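You operate a simulated robot arm through the tools that you are given. There is no shell and no other tool. Be economical: measure what you need, move in short steps, check, and stop when the job is done.

The job below is to be done with a simulated two-armed robot. You get a single attempt, and the scene is never put back.

JOB
Blow the crumbs out of the flange die and try its ejector.
Fine: nozzle arm over the red nest, air valve open, air button; then park the arm and shut the valve; work the ejector lever down and up.

The check looks at the end state, three seconds after you hand in, the way a careful person would. Anything else that was tipped, shoved, dropped, spilled or broken makes it a failure.

ROBOT AND FRAMES
Two 7-joint arms with fingered hands on one trunk, on a base that drives. Base frame: it is fixed to the floor where the robot stands at the start and does not move with it; the origin is under the middle of the robot, x ahead of it, y to its left, z up; the surface under the hand at the start is at about z = 850. Lengths are in mm, angles in rad, forces in N, time in s.
The left shoulder is at the start at [70, 171, 1427], the right one opposite. Places, roughly: die bench air button [400, -200, 900]; die bench air valve [400, -300, 900]; ejector lever of the flange die [500, -500, 900]; nozzle arm [900, -100, 1100]; pin (3x3x10 cm) [800, 200, 900]. Payload 5 kg a hand.
The tool frame of a hand sits at the grasp point between the pads (the TCP): z along the fingers, y along the line on which they close. The tips reach 43 mm beyond it. The gripper opens to 144 mm. The gripper's body begins 50 mm behind the TCP. The gripper is a hand of 5 fingers: y runs from the thumb to the fingers, the wrist lies at [-21, -124, -221] in the tool frame, and closing takes about 1.5 s.
Orientation is that of the tool frame in the base frame, as a unit quaternion [x, y, z, w]. With the fingers straight down and the wrist toward the robot, the tool's x, y and z point along [0, 1, 0], [1, 0, 0] and [0, 0, -1] of the base frame.

CONTROLS
- The arms move only by the tool apply_moves. It takes "left_series", "right_series" or both (then of equal length, played together; a hand with none holds still); each is a list that holds one entry, the list of rows, each a list of 6 numbers: the shift along the base's x, y, z in cm, then the turn, a rotation vector about the base's x, y, z in rad. In form: [[[dx, dy, dz, wx, wy, wz], ...]]. A call has 1 to 12 rows; each row is the pose to reach, as a shift and turn from the pose commanded when the call began. "left_fingers" and "right_fingers" are, for a hand that has rows, the finger opening in cm, from 0 to 14.4, set as the call begins (left out, the last holds). Rows are played at 5 a second. More than 50 mm and 0.15 rad between two rows, or a gripper value outside its range, and nothing of the call is played. A pose out of reach is approached as far as the arm can. The call stops where the force on the tool passes 90 N (or 10 N more than at its start, if that is more) or the arm is blocked; 0.2 s more then pass. The fingers move at their own pace (about 45 mm/s each) and stop on an object; they squeeze with about 34 N. The grip force told is the motor's: it shows also when the fingers shut on nothing. Time passes only in rows, and 0.2 s behind the last, so rows that repeat a pose let the fingers close. It gives the time, the measured TCP pose, the force on the tool (base axes), the opening and the grip force at its end, in the units of the frame above (readings bear some noise), with the torque about the TCP (base axes, N m) and any sound that the robot's microphone picked up, and new pictures: "show" is both (left out), scene, wrist or none (wrist: the cameras of the hands that moved).
- Cameras (640 x 400 px; columns grow to the right, rows downward): "scene" is now at [121.5, -44, 1661.9]; the picture's right is [-0.48, -0.88, 0.00], its down [-0.58, 0.31, -0.75] and it looks along [0.66, -0.36, -0.66] (base axes); focal length 271 px, centre (320, 200). "left" rides on the left gripper at [-86, -108, -168] in its tool frame; the picture's right is [-0.80, -0.28, 0.53], its down [0.54, -0.73, 0.42] and it looks along [0.27, 0.63, 0.73] (tool axes); focal length 275 px, centre (320, 200). "right" rides on the right gripper at [86, -108, -168] in its tool frame; the picture's right is [-0.80, 0.28, -0.53], its down [-0.54, -0.73, 0.42] and it looks along [-0.27, 0.63, 0.73] (tool axes); focal length 275 px, centre (320, 200). There is no depth. A picture from a camera that has moved, and an enlarged one, comes with that camera's place and axes in the base frame and with its lens. The place of the scene camera against the robot may be out by one fixed shift of up to 18 mm in any direction.
- slide_trunk(by): slides the trunk up (or, below 0, down) by that many mm; the arms and the scene camera ride with it, the base frame stays. It gives what a move gives, with no picture.
- roll_base(legs): drives the robot by 1 to 6 legs, each [ahead, left, turn to the left] in mm, mm and rad, along the robot's own axes; the way and the turn of a leg run together, so that a leg with both is an arc; at most 1500 mm and 3.142 rad a leg. The arms and the cameras ride along, it lands a little off, and it stops where it bumps. It gives what a move gives, and a new picture of the scene camera.
- set_fingers(index, middle, ring, little, thumb_bend, thumb_turn, hand): sets how far each is bent, from 0 (flat) to 1 (curled in); at 0.3 the hand is open as for a grip, at 0.7 the pads meet at the TCP. One left out holds its place. A second passes; each finger stops where it meets its share of the squeeze, and holds until it gets a number again. A gripper value or a shape takes the hand back. It gives what a move gives, with no picture; readings hold the bend of each and the force on index, middle, ring, little, thumb and palm. thumb_turn goes from beside the hand (0) to across from the fingers (1), as for a grip.
- preshape(shape, hand): the hand has 5 fingers and takes this shape, open, in about a second: jaw (thumb against the fingers, like two jaws); tri (thumb and two fingers); tip (a fingertip pinch); poke (one finger out to press); point (the index stretched); flat (the hand flat); cup (the hand cupped); fist (a fist). The gripper value then closes the fingers along that shape, each until it touches; the sizes above hold for jaw. It gives what a move gives, with no picture.
- aim_head(pan, tilt): turns the head with the scene camera to pan (to the left, within 1.501 rad either way) and tilt (down, from -0.506 to 1.204), counted from straight ahead of the robot. It gives what a move gives, and a new picture of the scene camera.
- enlarge(camera, box): a new picture of the part [left, top, right, bottom] of that camera's present view, enlarged. No time passes.
- close_job(): hands the job in; it is judged then, once.

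Go step by step. Nothing tells you exact positions but the pictures and the camera data: compare them with the known pose of the tool, close in by small moves and look again before you grip or let go. The budget is 120 turns and 260 pictures, counting those below and the enlarged ones. Unless the task says otherwise, let go and move clear before handing in, and close with one line.

The tools are called after "Call:" by a JSON object that holds its "op" and its "data". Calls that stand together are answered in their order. apply_moves: Moves the arms, as the interface text tells. Its arguments: {"type":"object","properties":{"left_series":{"type":"array","items":{"type":"array","items":{"type":"array","items":{"type":"number"}}}},"left_fingers":{"type":"number"},"right_series":{"type":"array","items":{"type":"array","items":{"type":"array","items":{"type":"number"}}}},"right_fingers":{"type":"number"},"show":{"type":"string","enum":["both","scene","wrist","none"]}},"required":[]} The other tools are called the same way: slide_trunk (by) slides the trunk up or down; preshape (shape, hand) gives the hand a shape; set_fingers (index, middle, ring, little, thumb_bend, thumb_turn, hand) moves the fingers one by one; roll_base (legs) drives the base; aim_head (pan, tilt) turns the head that bears the scene camera; enlarge (camera, box) takes an enlarged picture of a part of a camera's view; close_job () hands the job in.

At the start:

```text
t: 0.0
left_ee_pos: [769.0, -40.2, 1393.4]
left_ee_rot: [0.707, 0.707, 0.0, 0.001]
left_wrist_force: [0.2, -0.1, 0.4]
left_ft_torque: [-0.01, 0.05, -0.03]
left_gripper_width: 143.9
left_finger_force: 0.1
left_shape: jaw
left_bend: [0.3, 0.3, 0.3, 0.3, 0.3, 0.98]
left_finger forces: [0.1, 0.0, 0.1, 0.0, 0.1, 0.1]
right_ee_pos: [415.1, -570.5, 1358.3]
right_ee_rot: [0.707, 0.707, -0.001, 0.0]
right_wrist_force: [0.4, 0.0, 0.8]
right_ft_torque: [0.0, -0.01, 0.0]
right_gripper_width: 143.5
right_finger_force: 0.1
right_shape: jaw
right_bend: [0.3, 0.3, 0.3, 0.3, 0.3, 0.98]
right_finger forces: [0.0, 0.0, 0.0, 0.1, 0.0, 0.2]
trunk travel left (down, up): [-525.0, 415.0]
robot x, y, heading: [1.1, -0.5, 0.001]
head pan, tilt: [-0.496, 0.716]
```

scene: 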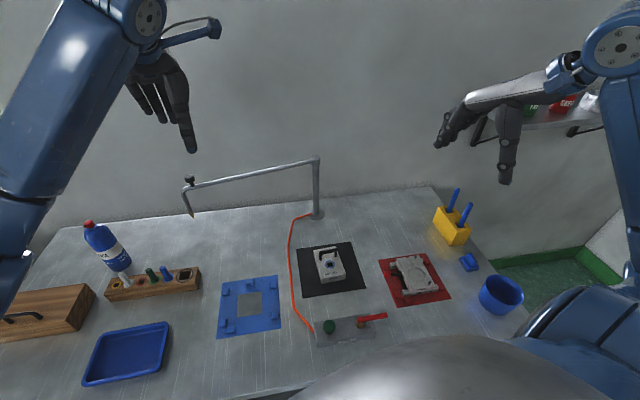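
right: 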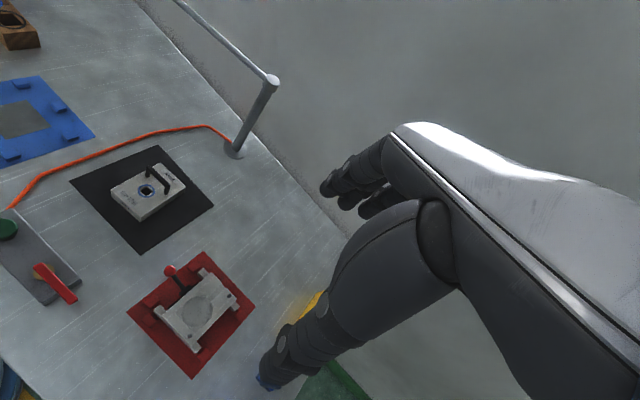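
left: 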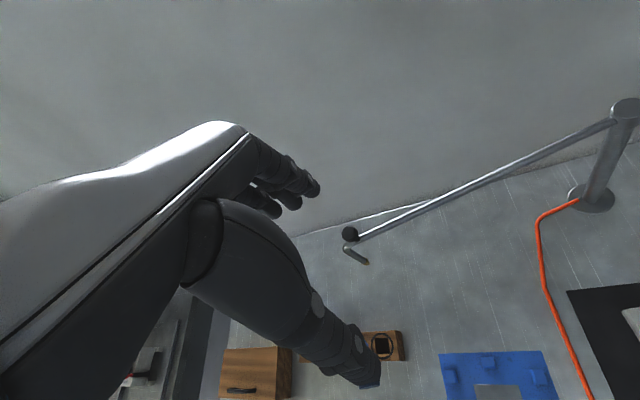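

I see the bench with blue, black and red nests, a nozzle arm on a post, and a panel with a green button and a red valve lever. I'll enlarge the relevant parts first.

Call:
{"op": "enlarge", "data": {"camera": "scene", "box": [280, 230, 460, 350]}}

Call:
{"op": "enlarge", "data": {"camera": "scene", "box": [160, 140, 340, 250]}}

Call:
{"op": "enlarge", "data": {"camera": "right", "box": [100, 220, 280, 390]}}

```text
3.33 times, centred on (370, 290) of scene
camera zoom: at [121.5, -44.0, 1661.9], right [-0.48, -0.88, 0.0], down [-0.58, 0.31, -0.75], along [0.66, -0.36, -0.66], focal length 905 px, centre (153, -100)
```

zoom: 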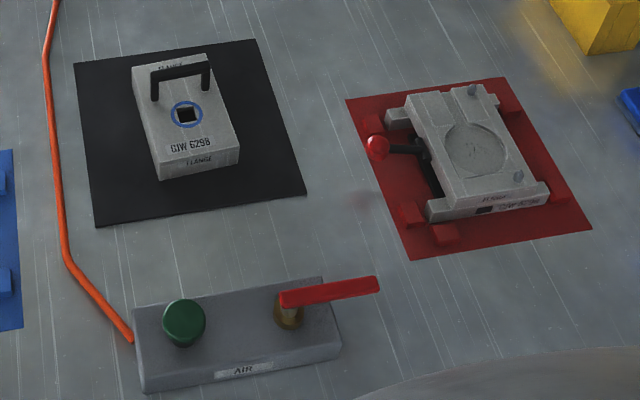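

```text
3.56 times, centred on (250, 195) of scene
camera zoom: at [121.5, -44.0, 1661.9], right [-0.48, -0.88, 0.0], down [-0.58, 0.31, -0.75], along [0.66, -0.36, -0.66], focal length 965 px, centre (569, 218)
```

zoom: 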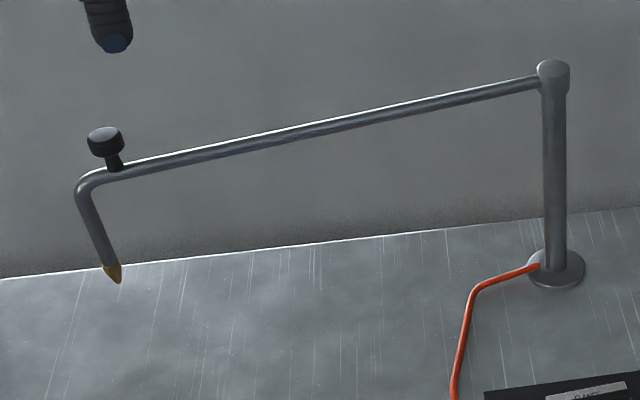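

```text
2.35 times, centred on (190, 305) of right
camera zoom: at [306.4, -485.1, 1525.6], right [0.28, -0.8, 0.53], down [-0.73, -0.54, -0.42], along [0.63, -0.27, -0.73], focal length 648 px, centre (626, -47)
```

zoom: 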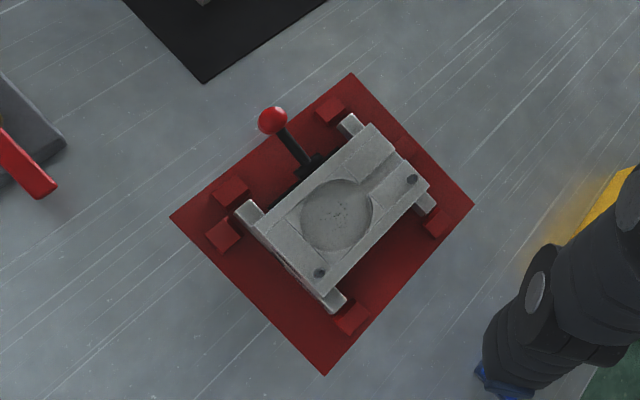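

Estimates (mm): post about (873, -432), rod at z 1115, knob near (935, -12, 1145), die centre about (423, -560), valve pivot near (374, -305) and red ejector ball near (464, -471, 905). First I swing the left arm out of the way and bring the right hand toward the knob.

Call:
{"op": "apply_moves", "data": {"left_series": [[[-2.7, 3.9, 0, 0, 0, 0], [-5.4, 7.8, 0, 0, 0, 0], [-8.1, 11.7, 0, 0, 0, 0], [-10.8, 15.6, 0, 0, 0, 0], [-13.5, 19.5, 0, 0, 0, 0], [-16.2, 23.4, 0, 0, 0, 0], [-18.9, 27.3, 0, 0, 0, 0], [-21.6, 31.2, 0, 0, 0, 0], [-24.3, 35.1, 0, 0, 0, 0], [-27, 39, 0, 0, 0, 0], [-27, 40, 0, 0, 0, 0], [-27, 40, 0, 0, 0, 0]]], "right_series": [[[2.8, 3.6, 0, 0, 0, 0], [5.6, 7.2, 0, 0, 0, 0], [8.4, 10.8, 0, 0, 0, 0], [11.2, 14.4, 0, 0, 0, 0], [14, 18, 0, 0, 0, 0], [16.8, 21.6, 0, 0, 0, 0], [19.6, 25.2, 0, 0, 0, 0], [22.4, 28.8, 0, 0, 0, 0], [25.2, 32.4, 0, 0, 0, 0], [28, 36, 0, 0, 0, 0], [30.8, 39.6, 0, 0, 0, 0], [33.6, 43.2, -1, 0, 0, 0]]]}}

```text
t: 2.6
left_ee_pos: [506.5, 358.3, 1395.0]
left_ee_rot: [0.708, 0.707, -0.002, -0.003]
left_wrist_force: [2.3, -0.7, -1.0]
left_ft_torque: [0.0, 0.15, 0.03]
left_gripper_width: 143.6
left_finger_force: 0.1
left_shape: jaw
left_bend: [0.3, 0.3, 0.3, 0.3, 0.3, 0.98]
left_finger forces: [0.1, 0.0, 0.0, 0.1, 0.0, 0.0]
right_ee_pos: [754.6, -140.6, 1345.2]
right_ee_rot: [0.708, 0.706, -0.001, -0.001]
right_wrist_force: [0.6, -0.1, -0.5]
right_ft_torque: [0.02, 0.11, 0.01]
right_gripper_width: 144.2
right_finger_force: 0.1
right_shape: jaw
right_bend: [0.3, 0.3, 0.3, 0.3, 0.3, 0.97]
right_finger forces: [0.1, 0.0, 0.0, 0.1, 0.0, 0.0]
trunk travel left (down, up): [-525.0, 415.0]
robot x, y, heading: [-1.6, 0.6, 0.001]
head pan, tilt: [-0.496, 0.716]
camera scene: at [128.1, -43.6, 1661.4], right [-0.48, -0.88, 0.0], down [-0.58, 0.31, -0.75], along [0.66, -0.36, -0.66], focal length 271 px, centre (320, 200)
camera right: at [646.2, -53.9, 1512.5], right [0.29, -0.8, 0.53], down [-0.73, -0.54, -0.42], along [0.62, -0.27, -0.73], focal length 275 px, centre (320, 200)
camera left: at [399.2, 273.0, 1564.4], right [-0.29, -0.8, -0.53], down [-0.73, 0.54, -0.42], along [0.62, 0.27, -0.73], focal length 275 px, centre (320, 200)
```

scene: 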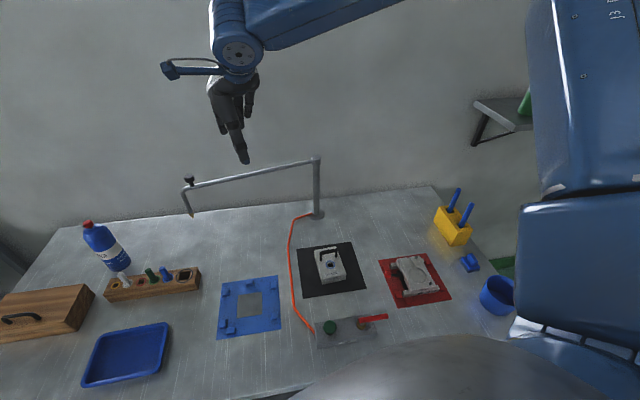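
right: 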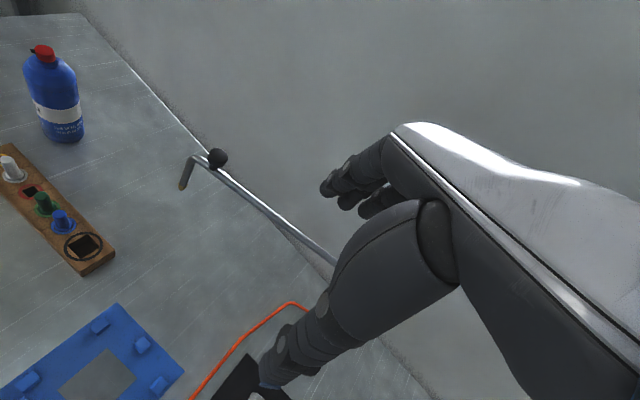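
left: 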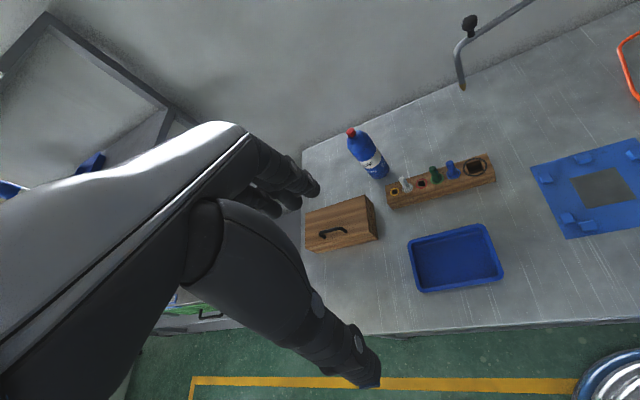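

Triangulated, the knob's centre is about (913, -6, 1150). I move the open hand above it and look.

Call:
{"op": "apply_moves", "data": {"right_series": [[[3.2, 2.6, 0, 0, 0, 0], [6.4, 5.2, 0, 0, 0, 0], [9.6, 7.8, -1, 0, 0, 0], [12.8, 10.4, -4, 0, 0, 0], [15.9, 13.3, -7, 0, 0, 0], [15.9, 13.3, -9.5, 0, 0, 0], [15.9, 13.3, -9.5, 0, 0, 0]]], "show": "both"}}

Call:
{"op": "enlarge", "data": {"camera": "scene", "box": [140, 100, 300, 230]}}

Call:
{"op": "enlarge", "data": {"camera": "left", "box": [400, 0, 540, 100]}}

```text
refused: row 4 steps farther than a row can; nothing moved
```

```text
3.08 times, centred on (220, 165) of scene
camera zoom: at [128.1, -43.6, 1661.4], right [-0.48, -0.88, 0.0], down [-0.58, 0.31, -0.75], along [0.66, -0.36, -0.66], focal length 835 px, centre (628, 308)
```

zoom: 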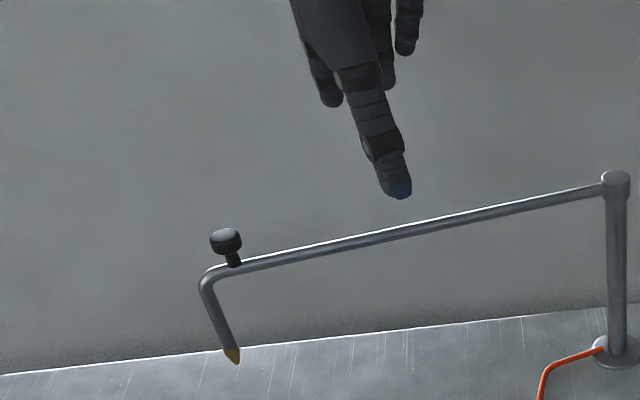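

```text
4.00 times, centred on (470, 50) of left
camera zoom: at [399.2, 273.0, 1564.4], right [-0.29, -0.8, -0.53], down [-0.73, 0.54, -0.42], along [0.62, 0.27, -0.73], focal length 1101 px, centre (-280, 800)
```

zoom: 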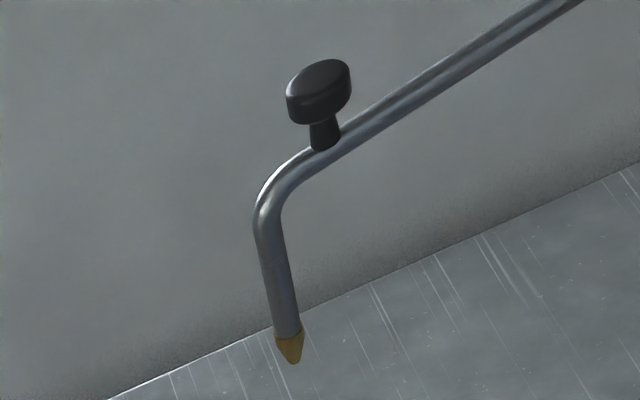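

The rows were too long in one step. I repeat them with smaller steps.

Call:
{"op": "apply_moves", "data": {"right_series": [[[3.2, 2.6, 0, 0, 0, 0], [6.4, 5.2, 0, 0, 0, 0], [9.6, 7.8, -1, 0, 0, 0], [12.8, 10.4, -3, 0, 0, 0], [15.9, 13.3, -5, 0, 0, 0], [15.9, 13.3, -8, 0, 0, 0], [15.9, 13.3, -9.5, 0, 0, 0], [15.9, 13.3, -9.5, 0, 0, 0]]], "show": "both"}}

Call:
{"op": "enlarge", "data": {"camera": "left", "box": [400, 0, 540, 100]}}

```text
t: 4.4
left_ee_pos: [503.1, 358.9, 1397.8]
left_ee_rot: [0.707, 0.707, -0.001, 0.001]
left_wrist_force: [-0.2, 1.7, 0.0]
left_ft_torque: [-0.01, 0.02, 0.0]
left_gripper_width: 143.7
left_finger_force: 0.0
left_shape: jaw
left_bend: [0.3, 0.3, 0.3, 0.3, 0.3, 0.98]
left_finger forces: [0.0, 0.1, 0.0, 0.1, 0.0, 0.0]
right_ee_pos: [828.3, -117.1, 1283.6]
right_ee_rot: [0.707, 0.707, 0.001, -0.001]
right_wrist_force: [-0.8, 1.0, 0.7]
right_ft_torque: [0.01, 0.02, 0.0]
right_gripper_width: 143.9
right_finger_force: 0.0
right_shape: jaw
right_bend: [0.3, 0.3, 0.3, 0.3, 0.3, 0.98]
right_finger forces: [0.0, 0.0, 0.0, 0.0, 0.1, 0.1]
right hand out of reach, approached as far as the arm can: row 2, 3, 4, 5, 6, 7, 8
trunk travel left (down, up): [-525.0, 415.0]
robot x, y, heading: [3.4, -3.6, -0.003]
head pan, tilt: [-0.496, 0.716]
camera scene: at [121.9, -43.1, 1661.9], right [-0.48, -0.88, 0.0], down [-0.58, 0.31, -0.75], along [0.66, -0.36, -0.66], focal length 271 px, centre (320, 200)
camera right: at [720.3, -32.0, 1451.2], right [0.28, -0.8, 0.53], down [-0.73, -0.54, -0.42], along [0.63, -0.27, -0.73], focal length 275 px, centre (320, 200)
```

scene: 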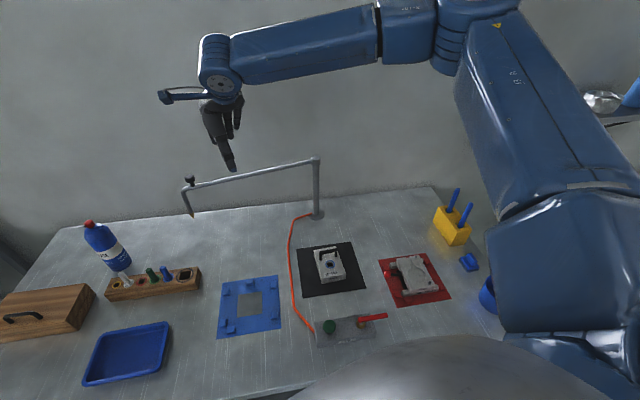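
right: 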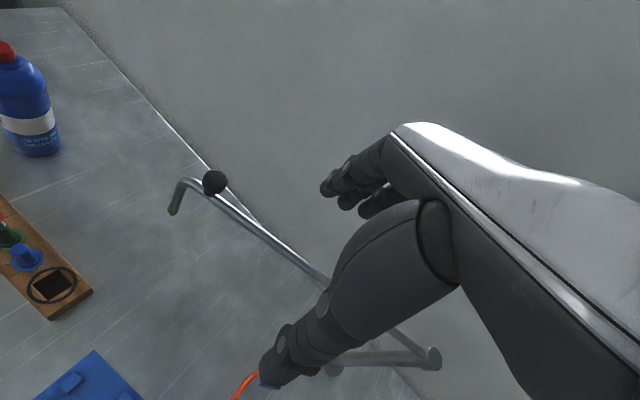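

```text
4.00 times, centred on (470, 50) of left
camera zoom: at [393.2, 273.7, 1566.0], right [-0.28, -0.8, -0.53], down [-0.73, 0.54, -0.42], along [0.63, 0.27, -0.73], focal length 1101 px, centre (-280, 800)
```

zoom: 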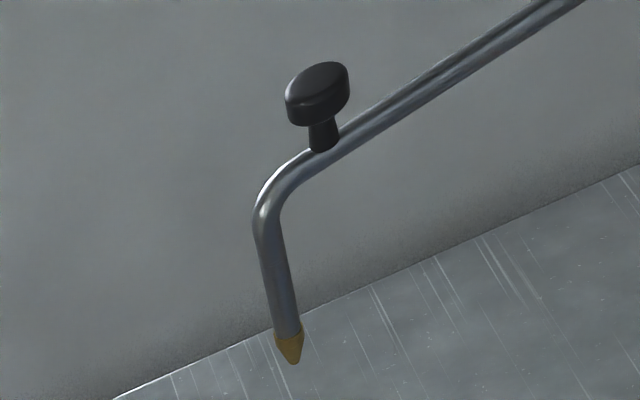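

The right hand can't reach the knob with the fingers down at this shoulder height. Raising the trunk by 290 mm should extend its reach at knob level.

Call:
{"op": "slide_trunk", "data": {"by": 290}}

```text
t: 7.3
left_ee_pos: [502.1, 358.5, 1688.7]
left_ee_rot: [0.707, 0.707, 0.0, 0.0]
left_wrist_force: [-0.2, 0.1, -0.4]
left_ft_torque: [0.03, -0.01, 0.0]
left_gripper_width: 143.8
left_finger_force: 0.0
left_shape: jaw
left_bend: [0.3, 0.3, 0.3, 0.3, 0.3, 0.98]
left_finger forces: [0.1, 0.0, 0.0, 0.0, 0.1, 0.1]
right_ee_pos: [829.4, -117.9, 1575.0]
right_ee_rot: [0.707, 0.707, 0.0, 0.0]
right_wrist_force: [0.8, 0.9, -0.1]
right_ft_torque: [-0.02, 0.01, 0.06]
right_gripper_width: 143.8
right_finger_force: 0.0
right_shape: jaw
right_bend: [0.3, 0.3, 0.3, 0.3, 0.3, 0.98]
right_finger forces: [0.0, 0.0, 0.0, 0.0, 0.1, 0.1]
trunk travel left (down, up): [-815.0, 125.0]
robot x, y, heading: [-2.2, -3.6, -0.005]
head pan, tilt: [-0.496, 0.716]
```

Now I lower the right hand straight down toward z 1275 and see which pose it takes as its reference.

Call:
{"op": "apply_moves", "data": {"right_series": [[[0, 0, -5, 0, 0, 0], [0, 0, -10, 0, 0, 0], [0, 0, -15, 0, 0, 0], [0, 0, -20, 0, 0, 0], [0, 0, -25, 0, 0, 0], [0, 0, -30, 0, 0, 0], [0, 0, -30, 0, 0, 0]]], "show": "none"}}

```text
t: 8.9
left_ee_pos: [501.9, 358.6, 1688.3]
left_ee_rot: [0.707, 0.707, 0.001, 0.0]
left_wrist_force: [0.5, -0.3, 0.1]
left_ft_torque: [0.0, -0.02, 0.01]
left_gripper_width: 143.9
left_finger_force: 0.1
left_shape: jaw
left_bend: [0.3, 0.3, 0.3, 0.3, 0.3, 0.98]
left_finger forces: [0.0, 0.1, 0.0, 0.0, 0.1, 0.0]
right_ee_pos: [772.4, -194.6, 1361.1]
right_ee_rot: [0.707, 0.707, 0.001, -0.001]
right_wrist_force: [-0.2, -0.1, 0.6]
right_ft_torque: [-0.01, -0.03, -0.02]
right_gripper_width: 143.7
right_finger_force: 0.0
right_shape: jaw
right_bend: [0.3, 0.3, 0.3, 0.3, 0.3, 0.98]
right_finger forces: [0.1, 0.0, 0.1, 0.0, 0.0, 0.0]
right hand out of reach, approached as far as the arm can: row 1, 2, 3, 4, 5, 6, 7
trunk travel left (down, up): [-815.0, 125.0]
robot x, y, heading: [-0.0, 3.5, -0.0]
head pan, tilt: [-0.496, 0.716]
```

It stalls again because reaching across with the wrist facing straight back isn't natural. I turn the hand counter-clockwise so that the wrist comes from the right shoulder, and watch where it goes.

Call:
{"op": "apply_moves", "data": {"right_series": [[[0, 0, 0, 0, 0, 0.14], [0, 0, 0, 0, 0, 0.28], [0, 0, 0, 0, 0, 0.42], [0, 0, 0, 0, 0, 0.56], [0, 0, 0, 0, 0, 0.7], [0, 0, 0, 0, 0, 0.7]]], "show": "scene"}}

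```text
t: 10.3
left_ee_pos: [502.8, 357.0, 1687.8]
left_ee_rot: [0.707, 0.707, -0.001, 0.0]
left_wrist_force: [-0.6, 0.0, -0.3]
left_ft_torque: [-0.01, -0.03, 0.0]
left_gripper_width: 143.6
left_finger_force: 0.2
left_shape: jaw
left_bend: [0.3, 0.3, 0.3, 0.3, 0.3, 0.98]
left_finger forces: [0.0, 0.1, 0.0, 0.0, 0.0, 0.0]
right_ee_pos: [770.4, -194.7, 1361.3]
right_ee_rot: [0.421, 0.907, 0.001, -0.002]
right_wrist_force: [0.2, 0.8, 0.2]
right_ft_torque: [0.02, 0.03, 0.0]
right_gripper_width: 144.0
right_finger_force: 0.0
right_shape: jaw
right_bend: [0.3, 0.3, 0.3, 0.3, 0.3, 0.98]
right_finger forces: [0.1, 0.0, 0.0, 0.0, 0.0, 0.0]
trunk travel left (down, up): [-815.0, 125.0]
robot x, y, heading: [-1.7, -1.8, 0.003]
head pan, tilt: [-0.496, 0.716]
camera scene: at [121.6, -44.6, 1951.9], right [-0.48, -0.88, 0.0], down [-0.58, 0.31, -0.75], along [0.66, -0.36, -0.66], focal length 271 px, centre (320, 200)
```

scene: 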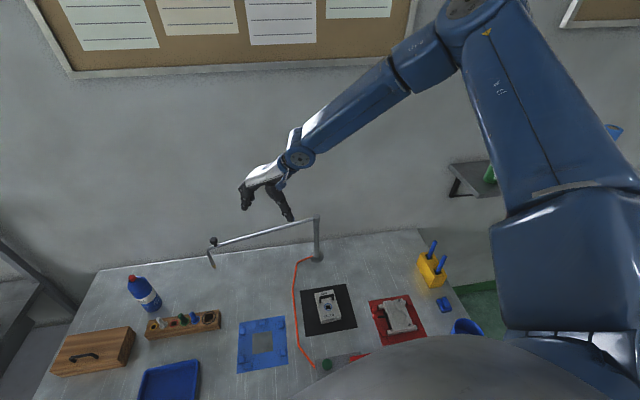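

The hand turned cleanly. Now I try moving to above the knob.

Call:
{"op": "apply_moves", "data": {"right_series": [[[2.4, 3.1, 0, 0, 0, 0], [4.8, 6.2, 0, 0, 0, 0], [7.2, 9.3, 0, 0, 0, 0], [9.6, 12.4, -2, 0, 0, 0], [12, 15.6, -4, 0, 0, 0], [14.3, 18.8, -6, 0, 0, 0], [14.3, 18.8, -9, 0, 0, 0], [14.3, 18.8, -9, 0, 0, 0]]], "show": "both"}}

```text
t: 12.1
left_ee_pos: [502.1, 358.2, 1686.5]
left_ee_rot: [0.707, 0.708, 0.0, 0.0]
left_wrist_force: [-0.4, -0.3, -1.0]
left_ft_torque: [0.01, -0.02, -0.02]
left_gripper_width: 143.9
left_finger_force: 0.1
left_shape: jaw
left_bend: [0.3, 0.3, 0.3, 0.3, 0.3, 0.98]
left_finger forces: [0.1, 0.0, 0.1, 0.0, 0.1, 0.0]
right_ee_pos: [794.9, -137.8, 1403.5]
right_ee_rot: [0.422, 0.907, 0.0, -0.001]
right_wrist_force: [-0.1, 0.0, -0.6]
right_ft_torque: [-0.02, -0.02, -0.01]
right_gripper_width: 144.1
right_finger_force: 0.1
right_shape: jaw
right_bend: [0.3, 0.3, 0.3, 0.3, 0.3, 0.98]
right_finger forces: [0.0, 0.0, 0.0, 0.0, 0.0, 0.1]
right hand out of reach, approached as far as the arm can: row 1, 2, 3, 4, 5, 6, 7, 8
trunk travel left (down, up): [-815.0, 125.0]
robot x, y, heading: [0.1, -1.0, -0.002]
head pan, tilt: [-0.496, 0.716]
camera scene: at [122.1, -43.9, 1951.9], right [-0.48, -0.88, 0.0], down [-0.58, 0.31, -0.75], along [0.66, -0.36, -0.66], focal length 271 px, centre (320, 200)
camera right: at [656.4, -141.8, 1570.2], right [0.73, -0.43, 0.53], down [-0.21, -0.88, -0.42], along [0.65, 0.2, -0.73], focal length 275 px, centre (320, 200)
```

scene: 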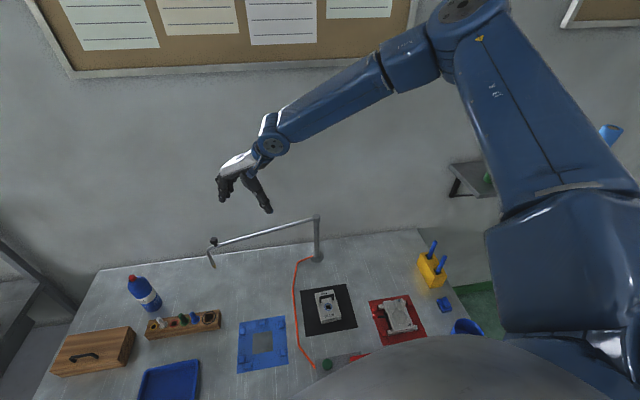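
right: 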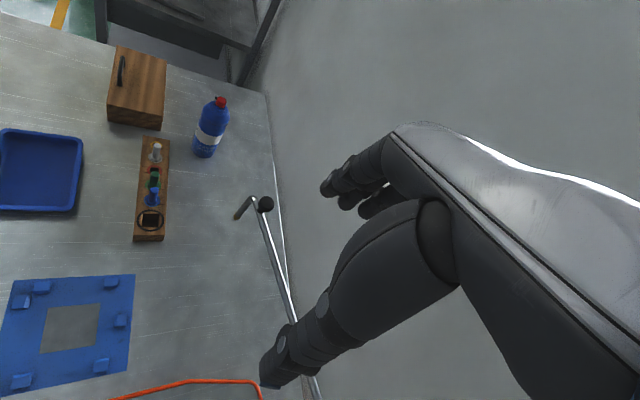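

The arm is long enough, but the posture limits the wrist when it reaches across. Driving the base 220 mm left puts the knob on the right arm's own side.

Call:
{"op": "roll_base", "data": {"legs": [[0, 220, 0]]}}

```text
t: 13.8
left_ee_pos: [499.4, 570.7, 1689.2]
left_ee_rot: [0.705, 0.709, 0.002, -0.002]
left_wrist_force: [-0.5, -0.8, 0.4]
left_ft_torque: [0.1, -0.01, 0.01]
left_gripper_width: 144.0
left_finger_force: 0.1
left_shape: jaw
left_bend: [0.3, 0.3, 0.3, 0.3, 0.3, 0.98]
left_finger forces: [0.0, 0.0, 0.0, 0.0, 0.1, 0.1]
right_ee_pos: [795.2, 77.2, 1403.3]
right_ee_rot: [0.421, 0.907, 0.003, -0.002]
right_wrist_force: [0.2, -1.8, -0.5]
right_ft_torque: [0.06, 0.02, -0.02]
right_gripper_width: 144.0
right_finger_force: 0.0
right_shape: jaw
right_bend: [0.3, 0.3, 0.3, 0.3, 0.3, 0.98]
right_finger forces: [0.0, 0.0, 0.0, 0.0, 0.0, 0.0]
trunk travel left (down, up): [-815.0, 125.0]
robot x, y, heading: [0.9, 216.6, 0.007]
head pan, tilt: [-0.496, 0.716]
camera scene: at [121.3, 166.7, 1951.8], right [-0.47, -0.88, 0.0], down [-0.58, 0.31, -0.75], along [0.67, -0.35, -0.66], focal length 271 px, centre (320, 200)
```

scene: 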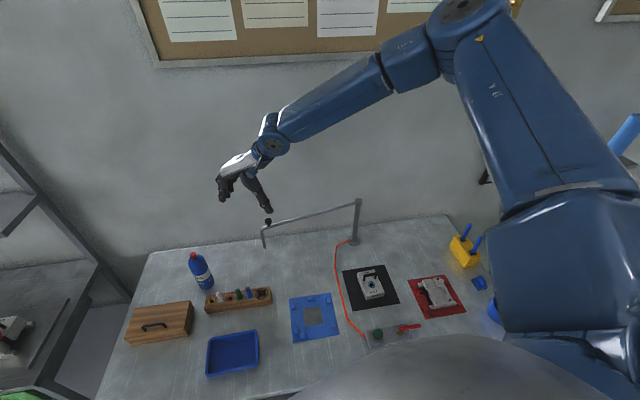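

Now I move over the knob again, turning the hand partly back and coming down to z 1250.

Call:
{"op": "apply_moves", "data": {"right_series": [[[2, -2, 0, 0, 0, -0.1], [4, -4, 0, 0, 0, -0.2], [6, -6, -2, 0, 0, -0.3], [8, -8.3, -5, 0, 0, -0.4], [10, -8.3, -8, 0, 0, -0.4], [11.8, -8.3, -11, 0, 0, -0.4], [11.8, -8.3, -15.3, 0, 0, -0.4], [11.8, -8.3, -15.3, 0, 0, -0.4]]], "show": "both"}}

```text
t: 15.6
left_ee_pos: [500.4, 576.6, 1687.4]
left_ee_rot: [0.706, 0.708, 0.0, 0.0]
left_wrist_force: [-0.5, 0.7, -0.6]
left_ft_torque: [0.0, 0.02, 0.02]
left_gripper_width: 143.7
left_finger_force: 0.0
left_shape: jaw
left_bend: [0.3, 0.3, 0.3, 0.3, 0.3, 0.98]
left_finger forces: [0.0, 0.0, 0.0, 0.0, 0.0, 0.1]
right_ee_pos: [835.4, -45.0, 1339.1]
right_ee_rot: [0.592, 0.806, 0.001, 0.0]
right_wrist_force: [-0.4, -0.2, 0.8]
right_ft_torque: [-0.02, -0.01, -0.03]
right_gripper_width: 143.8
right_finger_force: 0.1
right_shape: jaw
right_bend: [0.3, 0.3, 0.3, 0.3, 0.3, 0.98]
right_finger forces: [0.1, 0.0, 0.1, 0.0, 0.1, 0.1]
right hand out of reach, approached as far as the arm can: row 3, 4, 5, 6, 7, 8
trunk travel left (down, up): [-815.0, 125.0]
robot x, y, heading: [0.6, 216.8, 0.002]
head pan, tilt: [-0.496, 0.716]
camera scene: at [121.3, 173.9, 1951.9], right [-0.47, -0.88, 0.0], down [-0.58, 0.31, -0.75], along [0.67, -0.36, -0.66], focal length 271 px, centre (320, 200)
camera right: at [705.6, 3.9, 1505.7], right [0.51, -0.68, 0.53], down [-0.53, -0.73, -0.42], along [0.68, -0.07, -0.73], focal length 275 px, centre (320, 200)
```

scene: 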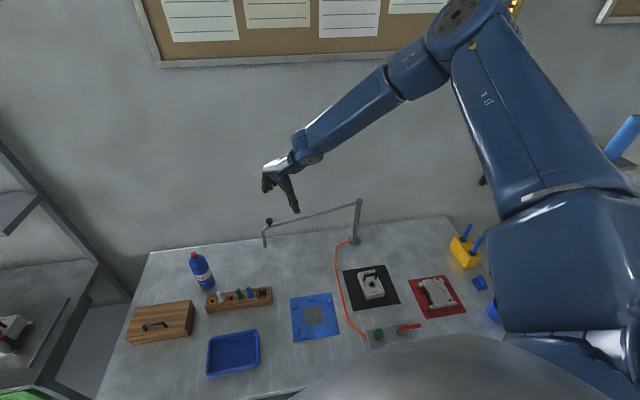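
right: 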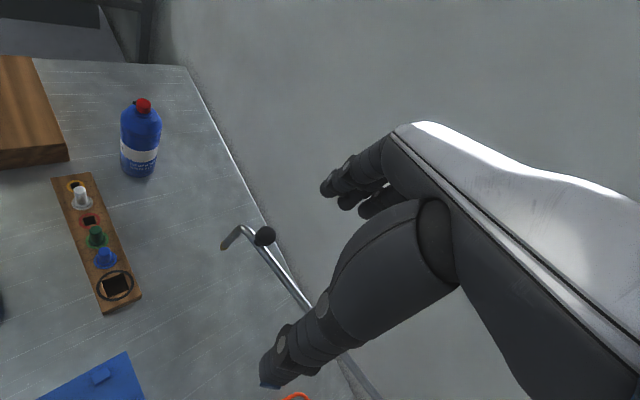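

The limit seems to be the wrist bend. I'll tilt the fingers forward by about 0.5 rad, which gains reach, and then go to above the knob.

Call:
{"op": "apply_moves", "data": {"right_series": [[[0, 0, 0, 0.037, -0.12, 0], [0, 0, 0, 0.074, -0.239, 0], [0, 0, 0, 0.111, -0.358, 0], [0, 0, 0, 0.148, -0.478, 0], [2, 1.0, -2, 0.148, -0.478, 0], [4, 2.0, -4, 0.148, -0.478, 0], [6, 3, -6, 0.148, -0.478, 0], [7.5, 3.9, -8.5, 0.148, -0.478, 0], [7.5, 3.9, -8.5, 0.148, -0.478, 0]]], "show": "both"}}

```text
t: 17.6
left_ee_pos: [499.4, 575.1, 1688.6]
left_ee_rot: [0.706, 0.708, -0.001, 0.0]
left_wrist_force: [0.3, 0.7, -0.9]
left_ft_torque: [0.0, 0.01, 0.0]
left_gripper_width: 143.8
left_finger_force: 0.0
left_shape: jaw
left_bend: [0.3, 0.3, 0.3, 0.3, 0.3, 0.98]
left_finger forces: [0.0, 0.0, 0.1, 0.0, 0.0, 0.0]
right_ee_pos: [845.0, -51.3, 1354.0]
right_ee_rot: [0.573, 0.781, 0.201, 0.147]
right_wrist_force: [-1.4, -0.3, 0.6]
right_ft_torque: [0.0, -0.02, 0.02]
right_gripper_width: 144.0
right_finger_force: 0.0
right_shape: jaw
right_bend: [0.3, 0.3, 0.3, 0.3, 0.3, 0.98]
right_finger forces: [0.1, 0.0, 0.1, 0.0, 0.0, 0.0]
right hand out of reach, approached as far as the arm can: row 4, 5, 6, 7, 8, 9
trunk travel left (down, up): [-815.0, 125.0]
robot x, y, heading: [-1.3, 214.0, 0.003]
head pan, tilt: [-0.496, 0.716]
camera scene: at [120.9, 172.8, 1951.9], right [-0.47, -0.88, 0.0], down [-0.58, 0.31, -0.75], along [0.67, -0.36, -0.66], focal length 271 px, centre (320, 200)
camera right: at [651.0, -22.4, 1447.8], right [0.23, -0.76, 0.6], down [-0.25, -0.65, -0.72], along [0.94, 0.01, -0.34], focal length 275 px, centre (320, 200)
```

scene: 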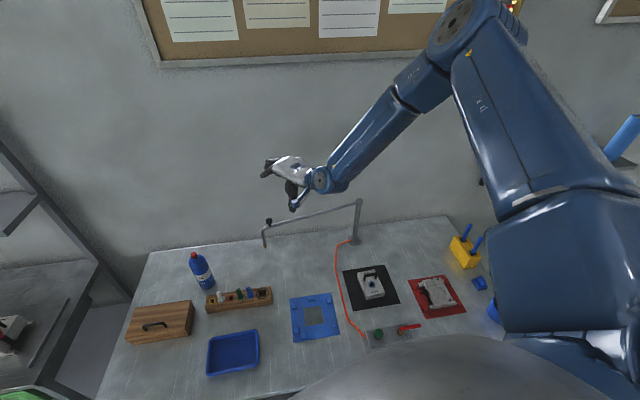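
right: 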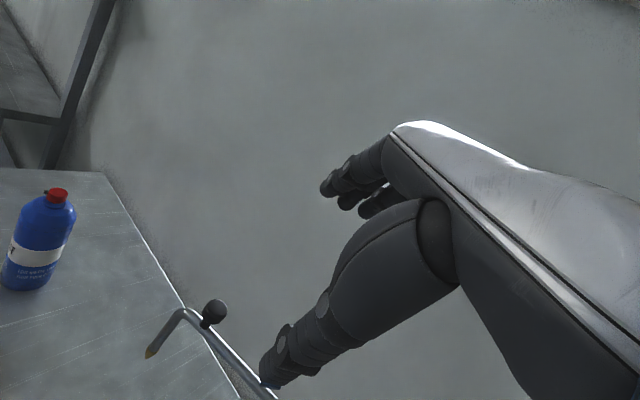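

The bench edge is turned about 20° to the robot, so from here there's room to drive forward while keeping the same clearance. I pull the hand back and straighten it first.

Call:
{"op": "apply_moves", "data": {"right_series": [[[-3, 0, 0, -0.037, 0.12, 0], [-6, 0, 0, -0.074, 0.239, 0], [-9, -1, 0, -0.111, 0.358, 0], [-12, -2, 0, -0.148, 0.478, 0], [-14, -3, 0, -0.148, 0.478, 0], [-14, -3, 0, -0.148, 0.478, 0]]], "show": "none"}}

Call:
{"op": "roll_base", "data": {"legs": [[100, 50, 0]]}}

```text
t: 19.0
left_ee_pos: [499.6, 573.6, 1688.8]
left_ee_rot: [0.707, 0.707, 0.001, -0.001]
left_wrist_force: [-0.5, -0.8, -1.0]
left_ft_torque: [0.02, -0.01, 0.01]
left_gripper_width: 143.7
left_finger_force: 0.0
left_shape: jaw
left_bend: [0.3, 0.3, 0.3, 0.3, 0.3, 0.98]
left_finger forces: [0.1, 0.1, 0.0, 0.1, 0.0, 0.0]
right_ee_pos: [706.3, -87.9, 1360.2]
right_ee_rot: [0.592, 0.806, 0.002, 0.0]
right_wrist_force: [-1.1, -0.3, 0.0]
right_ft_torque: [0.02, -0.01, 0.02]
right_gripper_width: 143.6
right_finger_force: 0.1
right_shape: jaw
right_bend: [0.3, 0.3, 0.3, 0.3, 0.3, 0.98]
right_finger forces: [0.0, 0.1, 0.0, 0.0, 0.1, 0.1]
trunk travel left (down, up): [-815.0, 125.0]
robot x, y, heading: [-2.8, 214.0, 0.005]
head pan, tilt: [-0.496, 0.716]
```

```text
t: 20.2
left_ee_pos: [585.1, 616.9, 1695.1]
left_ee_rot: [0.708, 0.706, 0.005, 0.002]
left_wrist_force: [-2.1, -1.7, 1.0]
left_ft_torque: [0.12, -0.19, 0.04]
left_gripper_width: 143.7
left_finger_force: 0.1
left_shape: jaw
left_bend: [0.3, 0.3, 0.3, 0.3, 0.3, 0.98]
left_finger forces: [0.0, 0.0, 0.0, 0.0, 0.0, 0.1]
right_ee_pos: [793.8, -42.5, 1364.7]
right_ee_rot: [0.594, 0.804, 0.004, 0.001]
right_wrist_force: [-2.2, -1.2, 0.8]
right_ft_torque: [0.07, -0.18, 0.0]
right_gripper_width: 144.2
right_finger_force: 0.1
right_shape: jaw
right_bend: [0.3, 0.3, 0.3, 0.3, 0.3, 0.98]
right_finger forces: [0.0, 0.0, 0.0, 0.0, 0.0, 0.1]
trunk travel left (down, up): [-815.0, 125.0]
robot x, y, heading: [95.9, 267.1, 0.002]
head pan, tilt: [-0.496, 0.716]
camera scene: at [203.3, 215.1, 1952.9], right [-0.48, -0.88, -0.01], down [-0.57, 0.32, -0.76], along [0.67, -0.36, -0.65], focal length 271 px, centre (320, 200)
```

scene: 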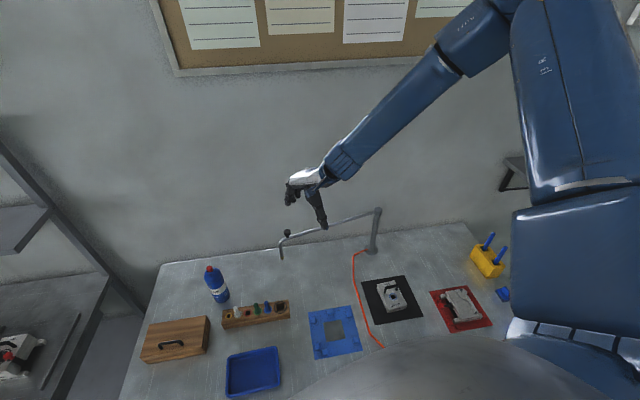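

That worked without a bump. Now to above the knob.

Call:
{"op": "apply_moves", "data": {"right_series": [[[2, 0.5, -2, 0, 0, 0], [4, 1, -4, 0, 0, 0], [6, 1.5, -6, 0, 0, 0], [8, 2, -8, 0, 0, 0], [10, 2.5, -10, 0, 0, 0], [11.2, 3.2, -12, 0, 0, 0], [11.2, 3.2, -12, 0, 0, 0]]], "show": "both"}}

```text
t: 21.8
left_ee_pos: [598.3, 623.9, 1689.5]
left_ee_rot: [0.708, 0.707, 0.001, 0.0]
left_wrist_force: [-0.6, -0.2, 0.4]
left_ft_torque: [-0.01, -0.01, -0.05]
left_gripper_width: 143.9
left_finger_force: 0.0
left_shape: jaw
left_bend: [0.3, 0.3, 0.3, 0.3, 0.3, 0.98]
left_finger forces: [0.0, 0.0, 0.0, 0.1, 0.0, 0.1]
right_ee_pos: [882.0, -24.4, 1287.8]
right_ee_rot: [0.594, 0.805, 0.0, -0.001]
right_wrist_force: [-0.3, 0.4, 0.1]
right_ft_torque: [0.03, -0.02, -0.02]
right_gripper_width: 143.9
right_finger_force: 0.1
right_shape: jaw
right_bend: [0.3, 0.3, 0.3, 0.3, 0.3, 0.98]
right_finger forces: [0.0, 0.0, 0.0, 0.0, 0.0, 0.0]
right hand out of reach, approached as far as the arm can: row 4, 5, 6, 7
trunk travel left (down, up): [-815.0, 125.0]
robot x, y, heading: [97.8, 265.6, 0.0]
head pan, tilt: [-0.496, 0.716]
camera scene: at [217.0, 222.0, 1952.0], right [-0.48, -0.88, 0.0], down [-0.58, 0.31, -0.75], along [0.66, -0.36, -0.66], focal length 271 px, centre (320, 200)
camera right: at [752.0, 24.8, 1454.6], right [0.5, -0.68, 0.53], down [-0.53, -0.73, -0.43], along [0.68, -0.07, -0.73], focal length 275 px, centre (320, 200)
```

scene: 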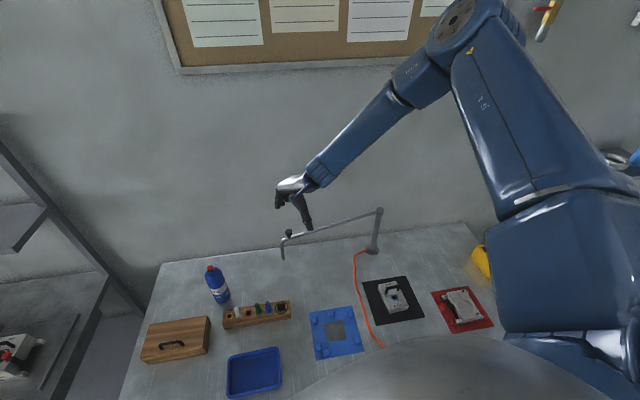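
right: 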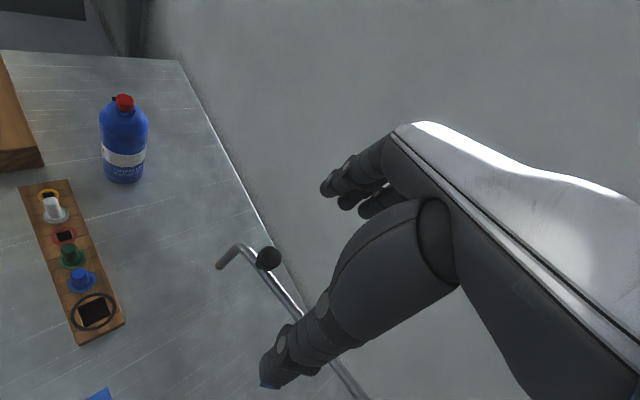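

The limit looks like total distance from the shoulder, so I lower the trunk again. I raise the hand a little relative to the trunk as it comes down.

Call:
{"op": "apply_moves", "data": {"right_series": [[[-1, 0, 4, 0, 0, 0], [-2, 0, 8, 0, 0, 0], [-3, 0, 12, 0, 0, 0], [-3, 0, 16, 0, 0, 0], [-3, 0, 20, 0, 0, 0], [-3, 0, 20, 0, 0, 0]]], "show": "none"}}

Call:
{"op": "slide_trunk", "data": {"by": -220}}

Call:
{"op": "apply_moves", "data": {"right_series": [[[1.5, 0.5, 0, 0, 0, 0], [3, 1, 0, 0, 0, 0], [4.5, 1.5, -1, 0, 0, 0], [6.1, 1.8, -2, 0, 0, 0], [6.1, 1.8, -3, 0, 0, 0], [6.1, 1.8, -3, 0, 0, 0]]], "show": "both"}}

```text
t: 23.2
left_ee_pos: [597.6, 623.4, 1687.1]
left_ee_rot: [0.708, 0.706, 0.002, 0.001]
left_wrist_force: [0.0, 0.1, 0.3]
left_ft_torque: [0.04, 0.0, 0.01]
left_gripper_width: 143.7
left_finger_force: 0.1
left_shape: jaw
left_bend: [0.3, 0.3, 0.3, 0.3, 0.3, 0.98]
left_finger forces: [0.0, 0.0, 0.0, 0.0, 0.0, 0.0]
right_ee_pos: [852.9, -28.6, 1492.4]
right_ee_rot: [0.594, 0.804, 0.001, 0.0]
right_wrist_force: [0.1, 0.3, 0.3]
right_ft_torque: [0.03, -0.03, 0.01]
right_gripper_width: 144.0
right_finger_force: 0.0
right_shape: jaw
right_bend: [0.3, 0.3, 0.3, 0.3, 0.3, 0.98]
right_finger forces: [0.1, 0.1, 0.1, 0.0, 0.1, 0.1]
trunk travel left (down, up): [-815.0, 125.0]
robot x, y, heading: [94.0, 266.0, -0.004]
head pan, tilt: [-0.496, 0.716]
```

```text
t: 25.5
left_ee_pos: [600.0, 624.5, 1469.0]
left_ee_rot: [0.708, 0.706, -0.001, 0.0]
left_wrist_force: [-0.3, 0.7, 0.6]
left_ft_torque: [0.04, -0.02, 0.04]
left_gripper_width: 144.0
left_finger_force: 0.0
left_shape: jaw
left_bend: [0.3, 0.3, 0.3, 0.3, 0.3, 0.98]
left_finger forces: [0.0, 0.0, 0.0, 0.0, 0.0, 0.0]
right_ee_pos: [855.6, -25.4, 1270.7]
right_ee_rot: [0.594, 0.804, 0.001, -0.001]
right_wrist_force: [-0.3, -0.1, 0.3]
right_ft_torque: [0.01, -0.01, 0.03]
right_gripper_width: 143.7
right_finger_force: 0.1
right_shape: jaw
right_bend: [0.3, 0.3, 0.3, 0.3, 0.3, 0.98]
right_finger forces: [0.0, 0.0, 0.0, 0.0, 0.1, 0.0]
trunk travel left (down, up): [-595.0, 345.0]
robot x, y, heading: [101.1, 265.0, -0.004]
head pan, tilt: [-0.496, 0.716]
```

```text
t: 26.9
left_ee_pos: [599.1, 625.2, 1467.8]
left_ee_rot: [0.708, 0.707, 0.001, 0.001]
left_wrist_force: [-0.2, -0.3, -0.8]
left_ft_torque: [-0.02, -0.02, 0.03]
left_gripper_width: 144.0
left_finger_force: 0.1
left_shape: jaw
left_bend: [0.3, 0.3, 0.3, 0.3, 0.3, 0.98]
left_finger forces: [0.1, 0.0, 0.0, 0.0, 0.0, 0.0]
right_ee_pos: [916.3, -9.5, 1241.2]
right_ee_rot: [0.594, 0.804, 0.001, 0.0]
right_wrist_force: [-0.4, 0.8, -0.1]
right_ft_torque: [0.08, -0.04, -0.03]
right_gripper_width: 143.8
right_finger_force: 0.1
right_shape: jaw
right_bend: [0.3, 0.3, 0.3, 0.3, 0.3, 0.98]
right_finger forces: [0.0, 0.0, 0.1, 0.1, 0.0, 0.1]
trunk travel left (down, up): [-595.0, 345.0]
robot x, y, heading: [98.4, 266.2, -0.003]
head pan, tilt: [-0.496, 0.716]
camera scene: at [217.8, 223.5, 1732.0], right [-0.48, -0.88, 0.0], down [-0.58, 0.31, -0.76], along [0.66, -0.36, -0.66], focal length 271 px, centre (320, 200)
camera right: at [786.9, 40.5, 1408.7], right [0.51, -0.68, 0.53], down [-0.53, -0.73, -0.42], along [0.68, -0.07, -0.73], focal length 275 px, centre (320, 200)
```

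scene: 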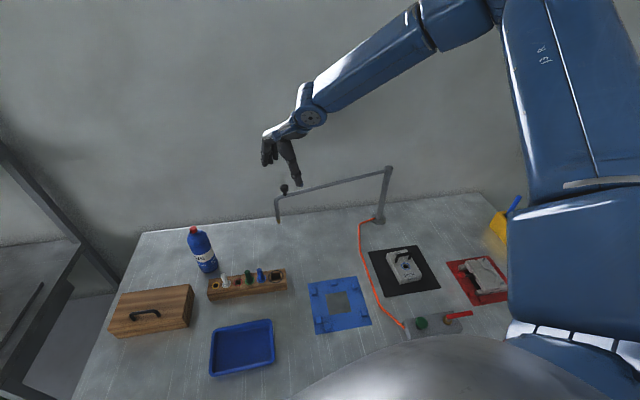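
right: 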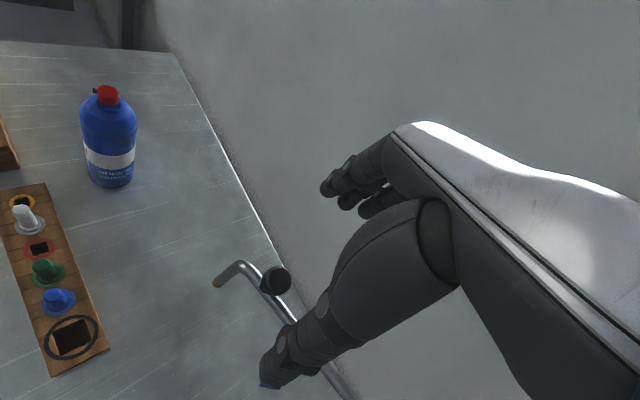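

The hand is above the knob, which I now put at about (908, -6, 1150). I lower the hand, straddling it.

Call:
{"op": "apply_moves", "data": {"right_series": [[[-0.6, 0.3, -3, 0, 0, 0], [-0.6, 0.3, -6, 0, 0, 0], [-0.6, 0.3, -8.2, 0, 0, 0], [-0.6, 0.3, -8.2, 0, 0, 0]]], "show": "both"}}

Call:
{"op": "enlarge", "data": {"camera": "scene", "box": [220, 120, 360, 220]}}

```text
t: 27.9
left_ee_pos: [598.2, 625.2, 1467.7]
left_ee_rot: [0.708, 0.706, 0.0, 0.0]
left_wrist_force: [0.0, 0.3, 0.1]
left_ft_torque: [-0.02, -0.02, -0.01]
left_gripper_width: 143.8
left_finger_force: 0.1
left_shape: jaw
left_bend: [0.3, 0.3, 0.3, 0.3, 0.3, 0.98]
left_finger forces: [0.0, 0.0, 0.1, 0.1, 0.0, 0.0]
right_ee_pos: [908.1, -5.6, 1160.2]
right_ee_rot: [0.594, 0.804, 0.001, 0.0]
right_wrist_force: [-0.1, -0.3, -0.4]
right_ft_torque: [0.0, -0.01, 0.01]
right_gripper_width: 143.9
right_finger_force: 0.3
right_shape: jaw
right_bend: [0.3, 0.3, 0.3, 0.3, 0.3, 0.98]
right_finger forces: [0.0, 0.0, 0.1, 0.1, 0.0, 0.1]
trunk travel left (down, up): [-595.0, 345.0]
robot x, y, heading: [97.9, 264.3, 0.001]
head pan, tilt: [-0.496, 0.716]
camera scene: at [218.4, 223.8, 1732.0], right [-0.48, -0.88, 0.0], down [-0.58, 0.31, -0.75], along [0.66, -0.36, -0.66], focal length 271 px, centre (320, 200)
camera right: at [779.6, 44.6, 1326.8], right [0.51, -0.68, 0.53], down [-0.53, -0.73, -0.42], along [0.68, -0.07, -0.73], focal length 275 px, centre (320, 200)
```

scene: 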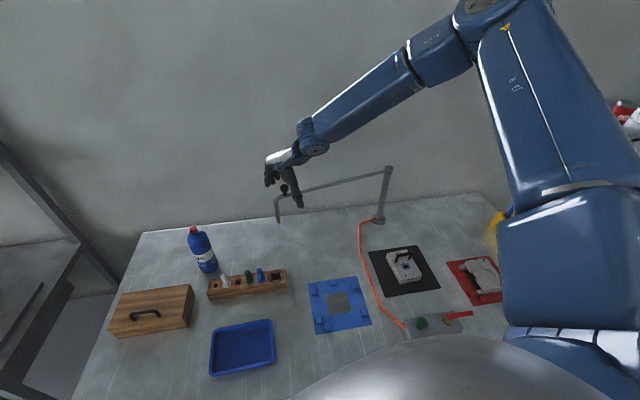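
right: 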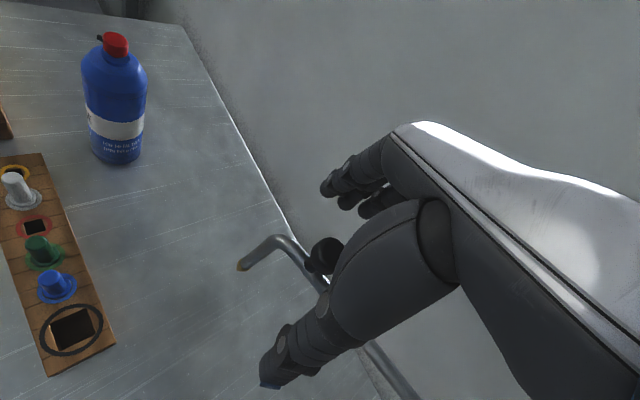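

```text
4.00 times, centred on (290, 170) of scene
camera zoom: at [218.4, 223.8, 1732.0], right [-0.48, -0.88, 0.0], down [-0.58, 0.31, -0.75], along [0.66, -0.36, -0.66], focal length 1086 px, centre (440, 320)
```

zoom: 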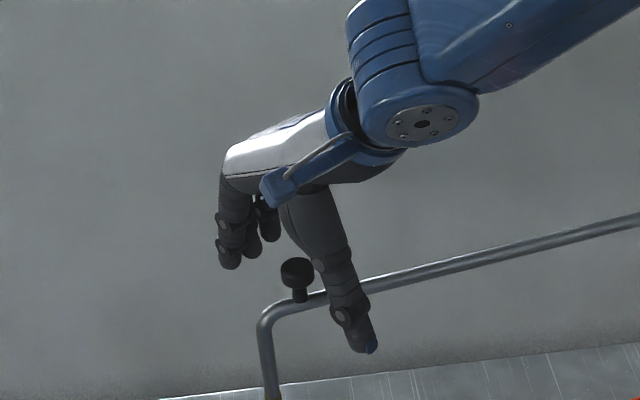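

The knob lines up with the grasp point, so I close on it.

Call:
{"op": "apply_moves", "data": {"right_series": [[[0, 0, 0, 0, 0, 0], [0, 0, 0, 0, 0, 0], [0, 0, 0, 0, 0, 0], [0, 0, 0, 0, 0, 0], [0, 0, 0, 0, 0, 0], [0, 0, 0, 0, 0, 0], [0, 0, 0, 0, 0, 0], [0, 0, 0, 0, 0, 0]]], "right_fingers": 0, "show": "both"}}

```text
t: 29.7
left_ee_pos: [599.0, 625.1, 1468.6]
left_ee_rot: [0.708, 0.706, 0.0, 0.0]
left_wrist_force: [-0.6, 0.4, -0.3]
left_ft_torque: [0.0, -0.01, 0.0]
left_gripper_width: 143.6
left_finger_force: 0.1
left_shape: jaw
left_bend: [0.3, 0.3, 0.3, 0.3, 0.3, 0.98]
left_finger forces: [0.0, 0.1, 0.1, 0.0, 0.0, 0.0]
right_ee_pos: [909.1, -5.1, 1159.9]
right_ee_rot: [0.595, 0.804, 0.001, -0.001]
right_wrist_force: [-1.8, -0.7, 0.5]
right_ft_torque: [0.02, -0.04, -0.05]
right_gripper_width: 7.9
right_finger_force: 9.1
right_shape: jaw
right_bend: [0.72, 0.7, 0.7, 0.7, 0.73, 1.0]
right_finger forces: [4.0, 2.4, 0.0, 0.0, 8.4, 0.0]
trunk travel left (down, up): [-595.0, 345.0]
robot x, y, heading: [99.3, 264.1, -0.002]
head pan, tilt: [-0.496, 0.716]
camera scene: at [218.6, 223.4, 1731.9], right [-0.48, -0.88, 0.0], down [-0.58, 0.31, -0.75], along [0.66, -0.36, -0.66], focal length 271 px, centre (320, 200)
camera right: at [779.7, 44.3, 1326.6], right [0.51, -0.68, 0.53], down [-0.53, -0.73, -0.42], along [0.68, -0.07, -0.73], focal length 275 px, centre (320, 200)
```

scene: 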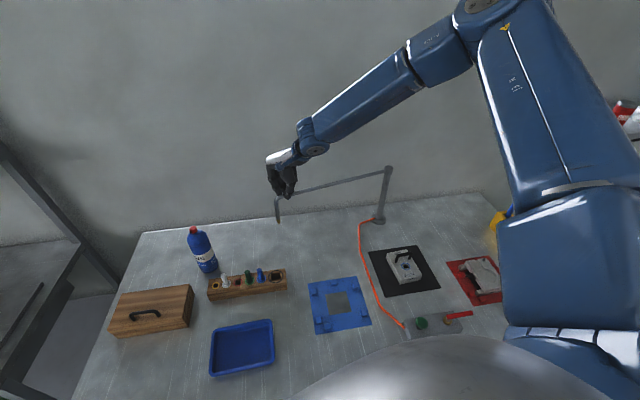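
right: 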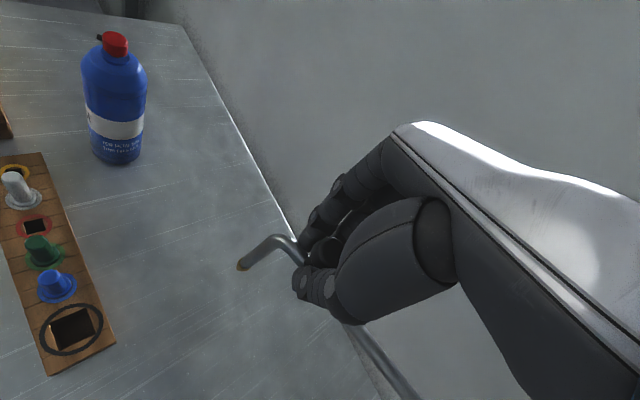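

Something about 8 mm wide is held, likely the neck under the knob head. I check it close up.

Call:
{"op": "enlarge", "data": {"camera": "right", "box": [220, 190, 400, 310]}}

Call:
{"op": "enlarge", "data": {"camera": "scene", "box": [250, 140, 320, 220]}}

```text
3.33 times, centred on (310, 250) of right
camera zoom: at [779.7, 44.3, 1326.6], right [0.51, -0.68, 0.53], down [-0.53, -0.73, -0.42], along [0.68, -0.07, -0.73], focal length 918 px, centre (353, 33)
```

zoom: 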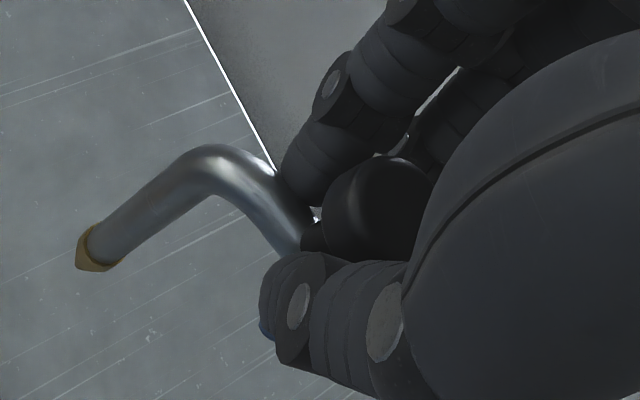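

```text
5.00 times, centred on (285, 180) of scene
camera zoom: at [218.6, 223.4, 1731.9], right [-0.48, -0.88, 0.0], down [-0.58, 0.31, -0.75], along [0.66, -0.36, -0.66], focal length 1357 px, centre (495, 300)
```

zoom: 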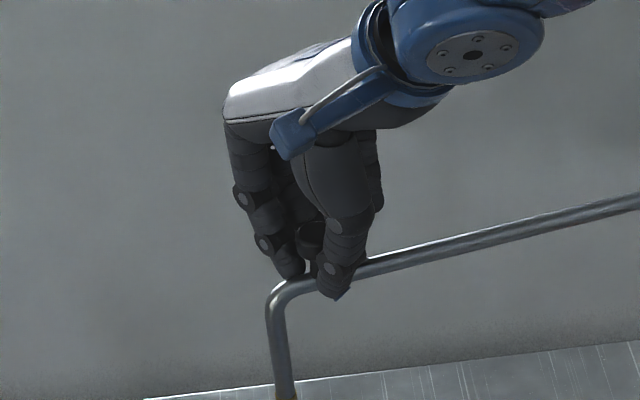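

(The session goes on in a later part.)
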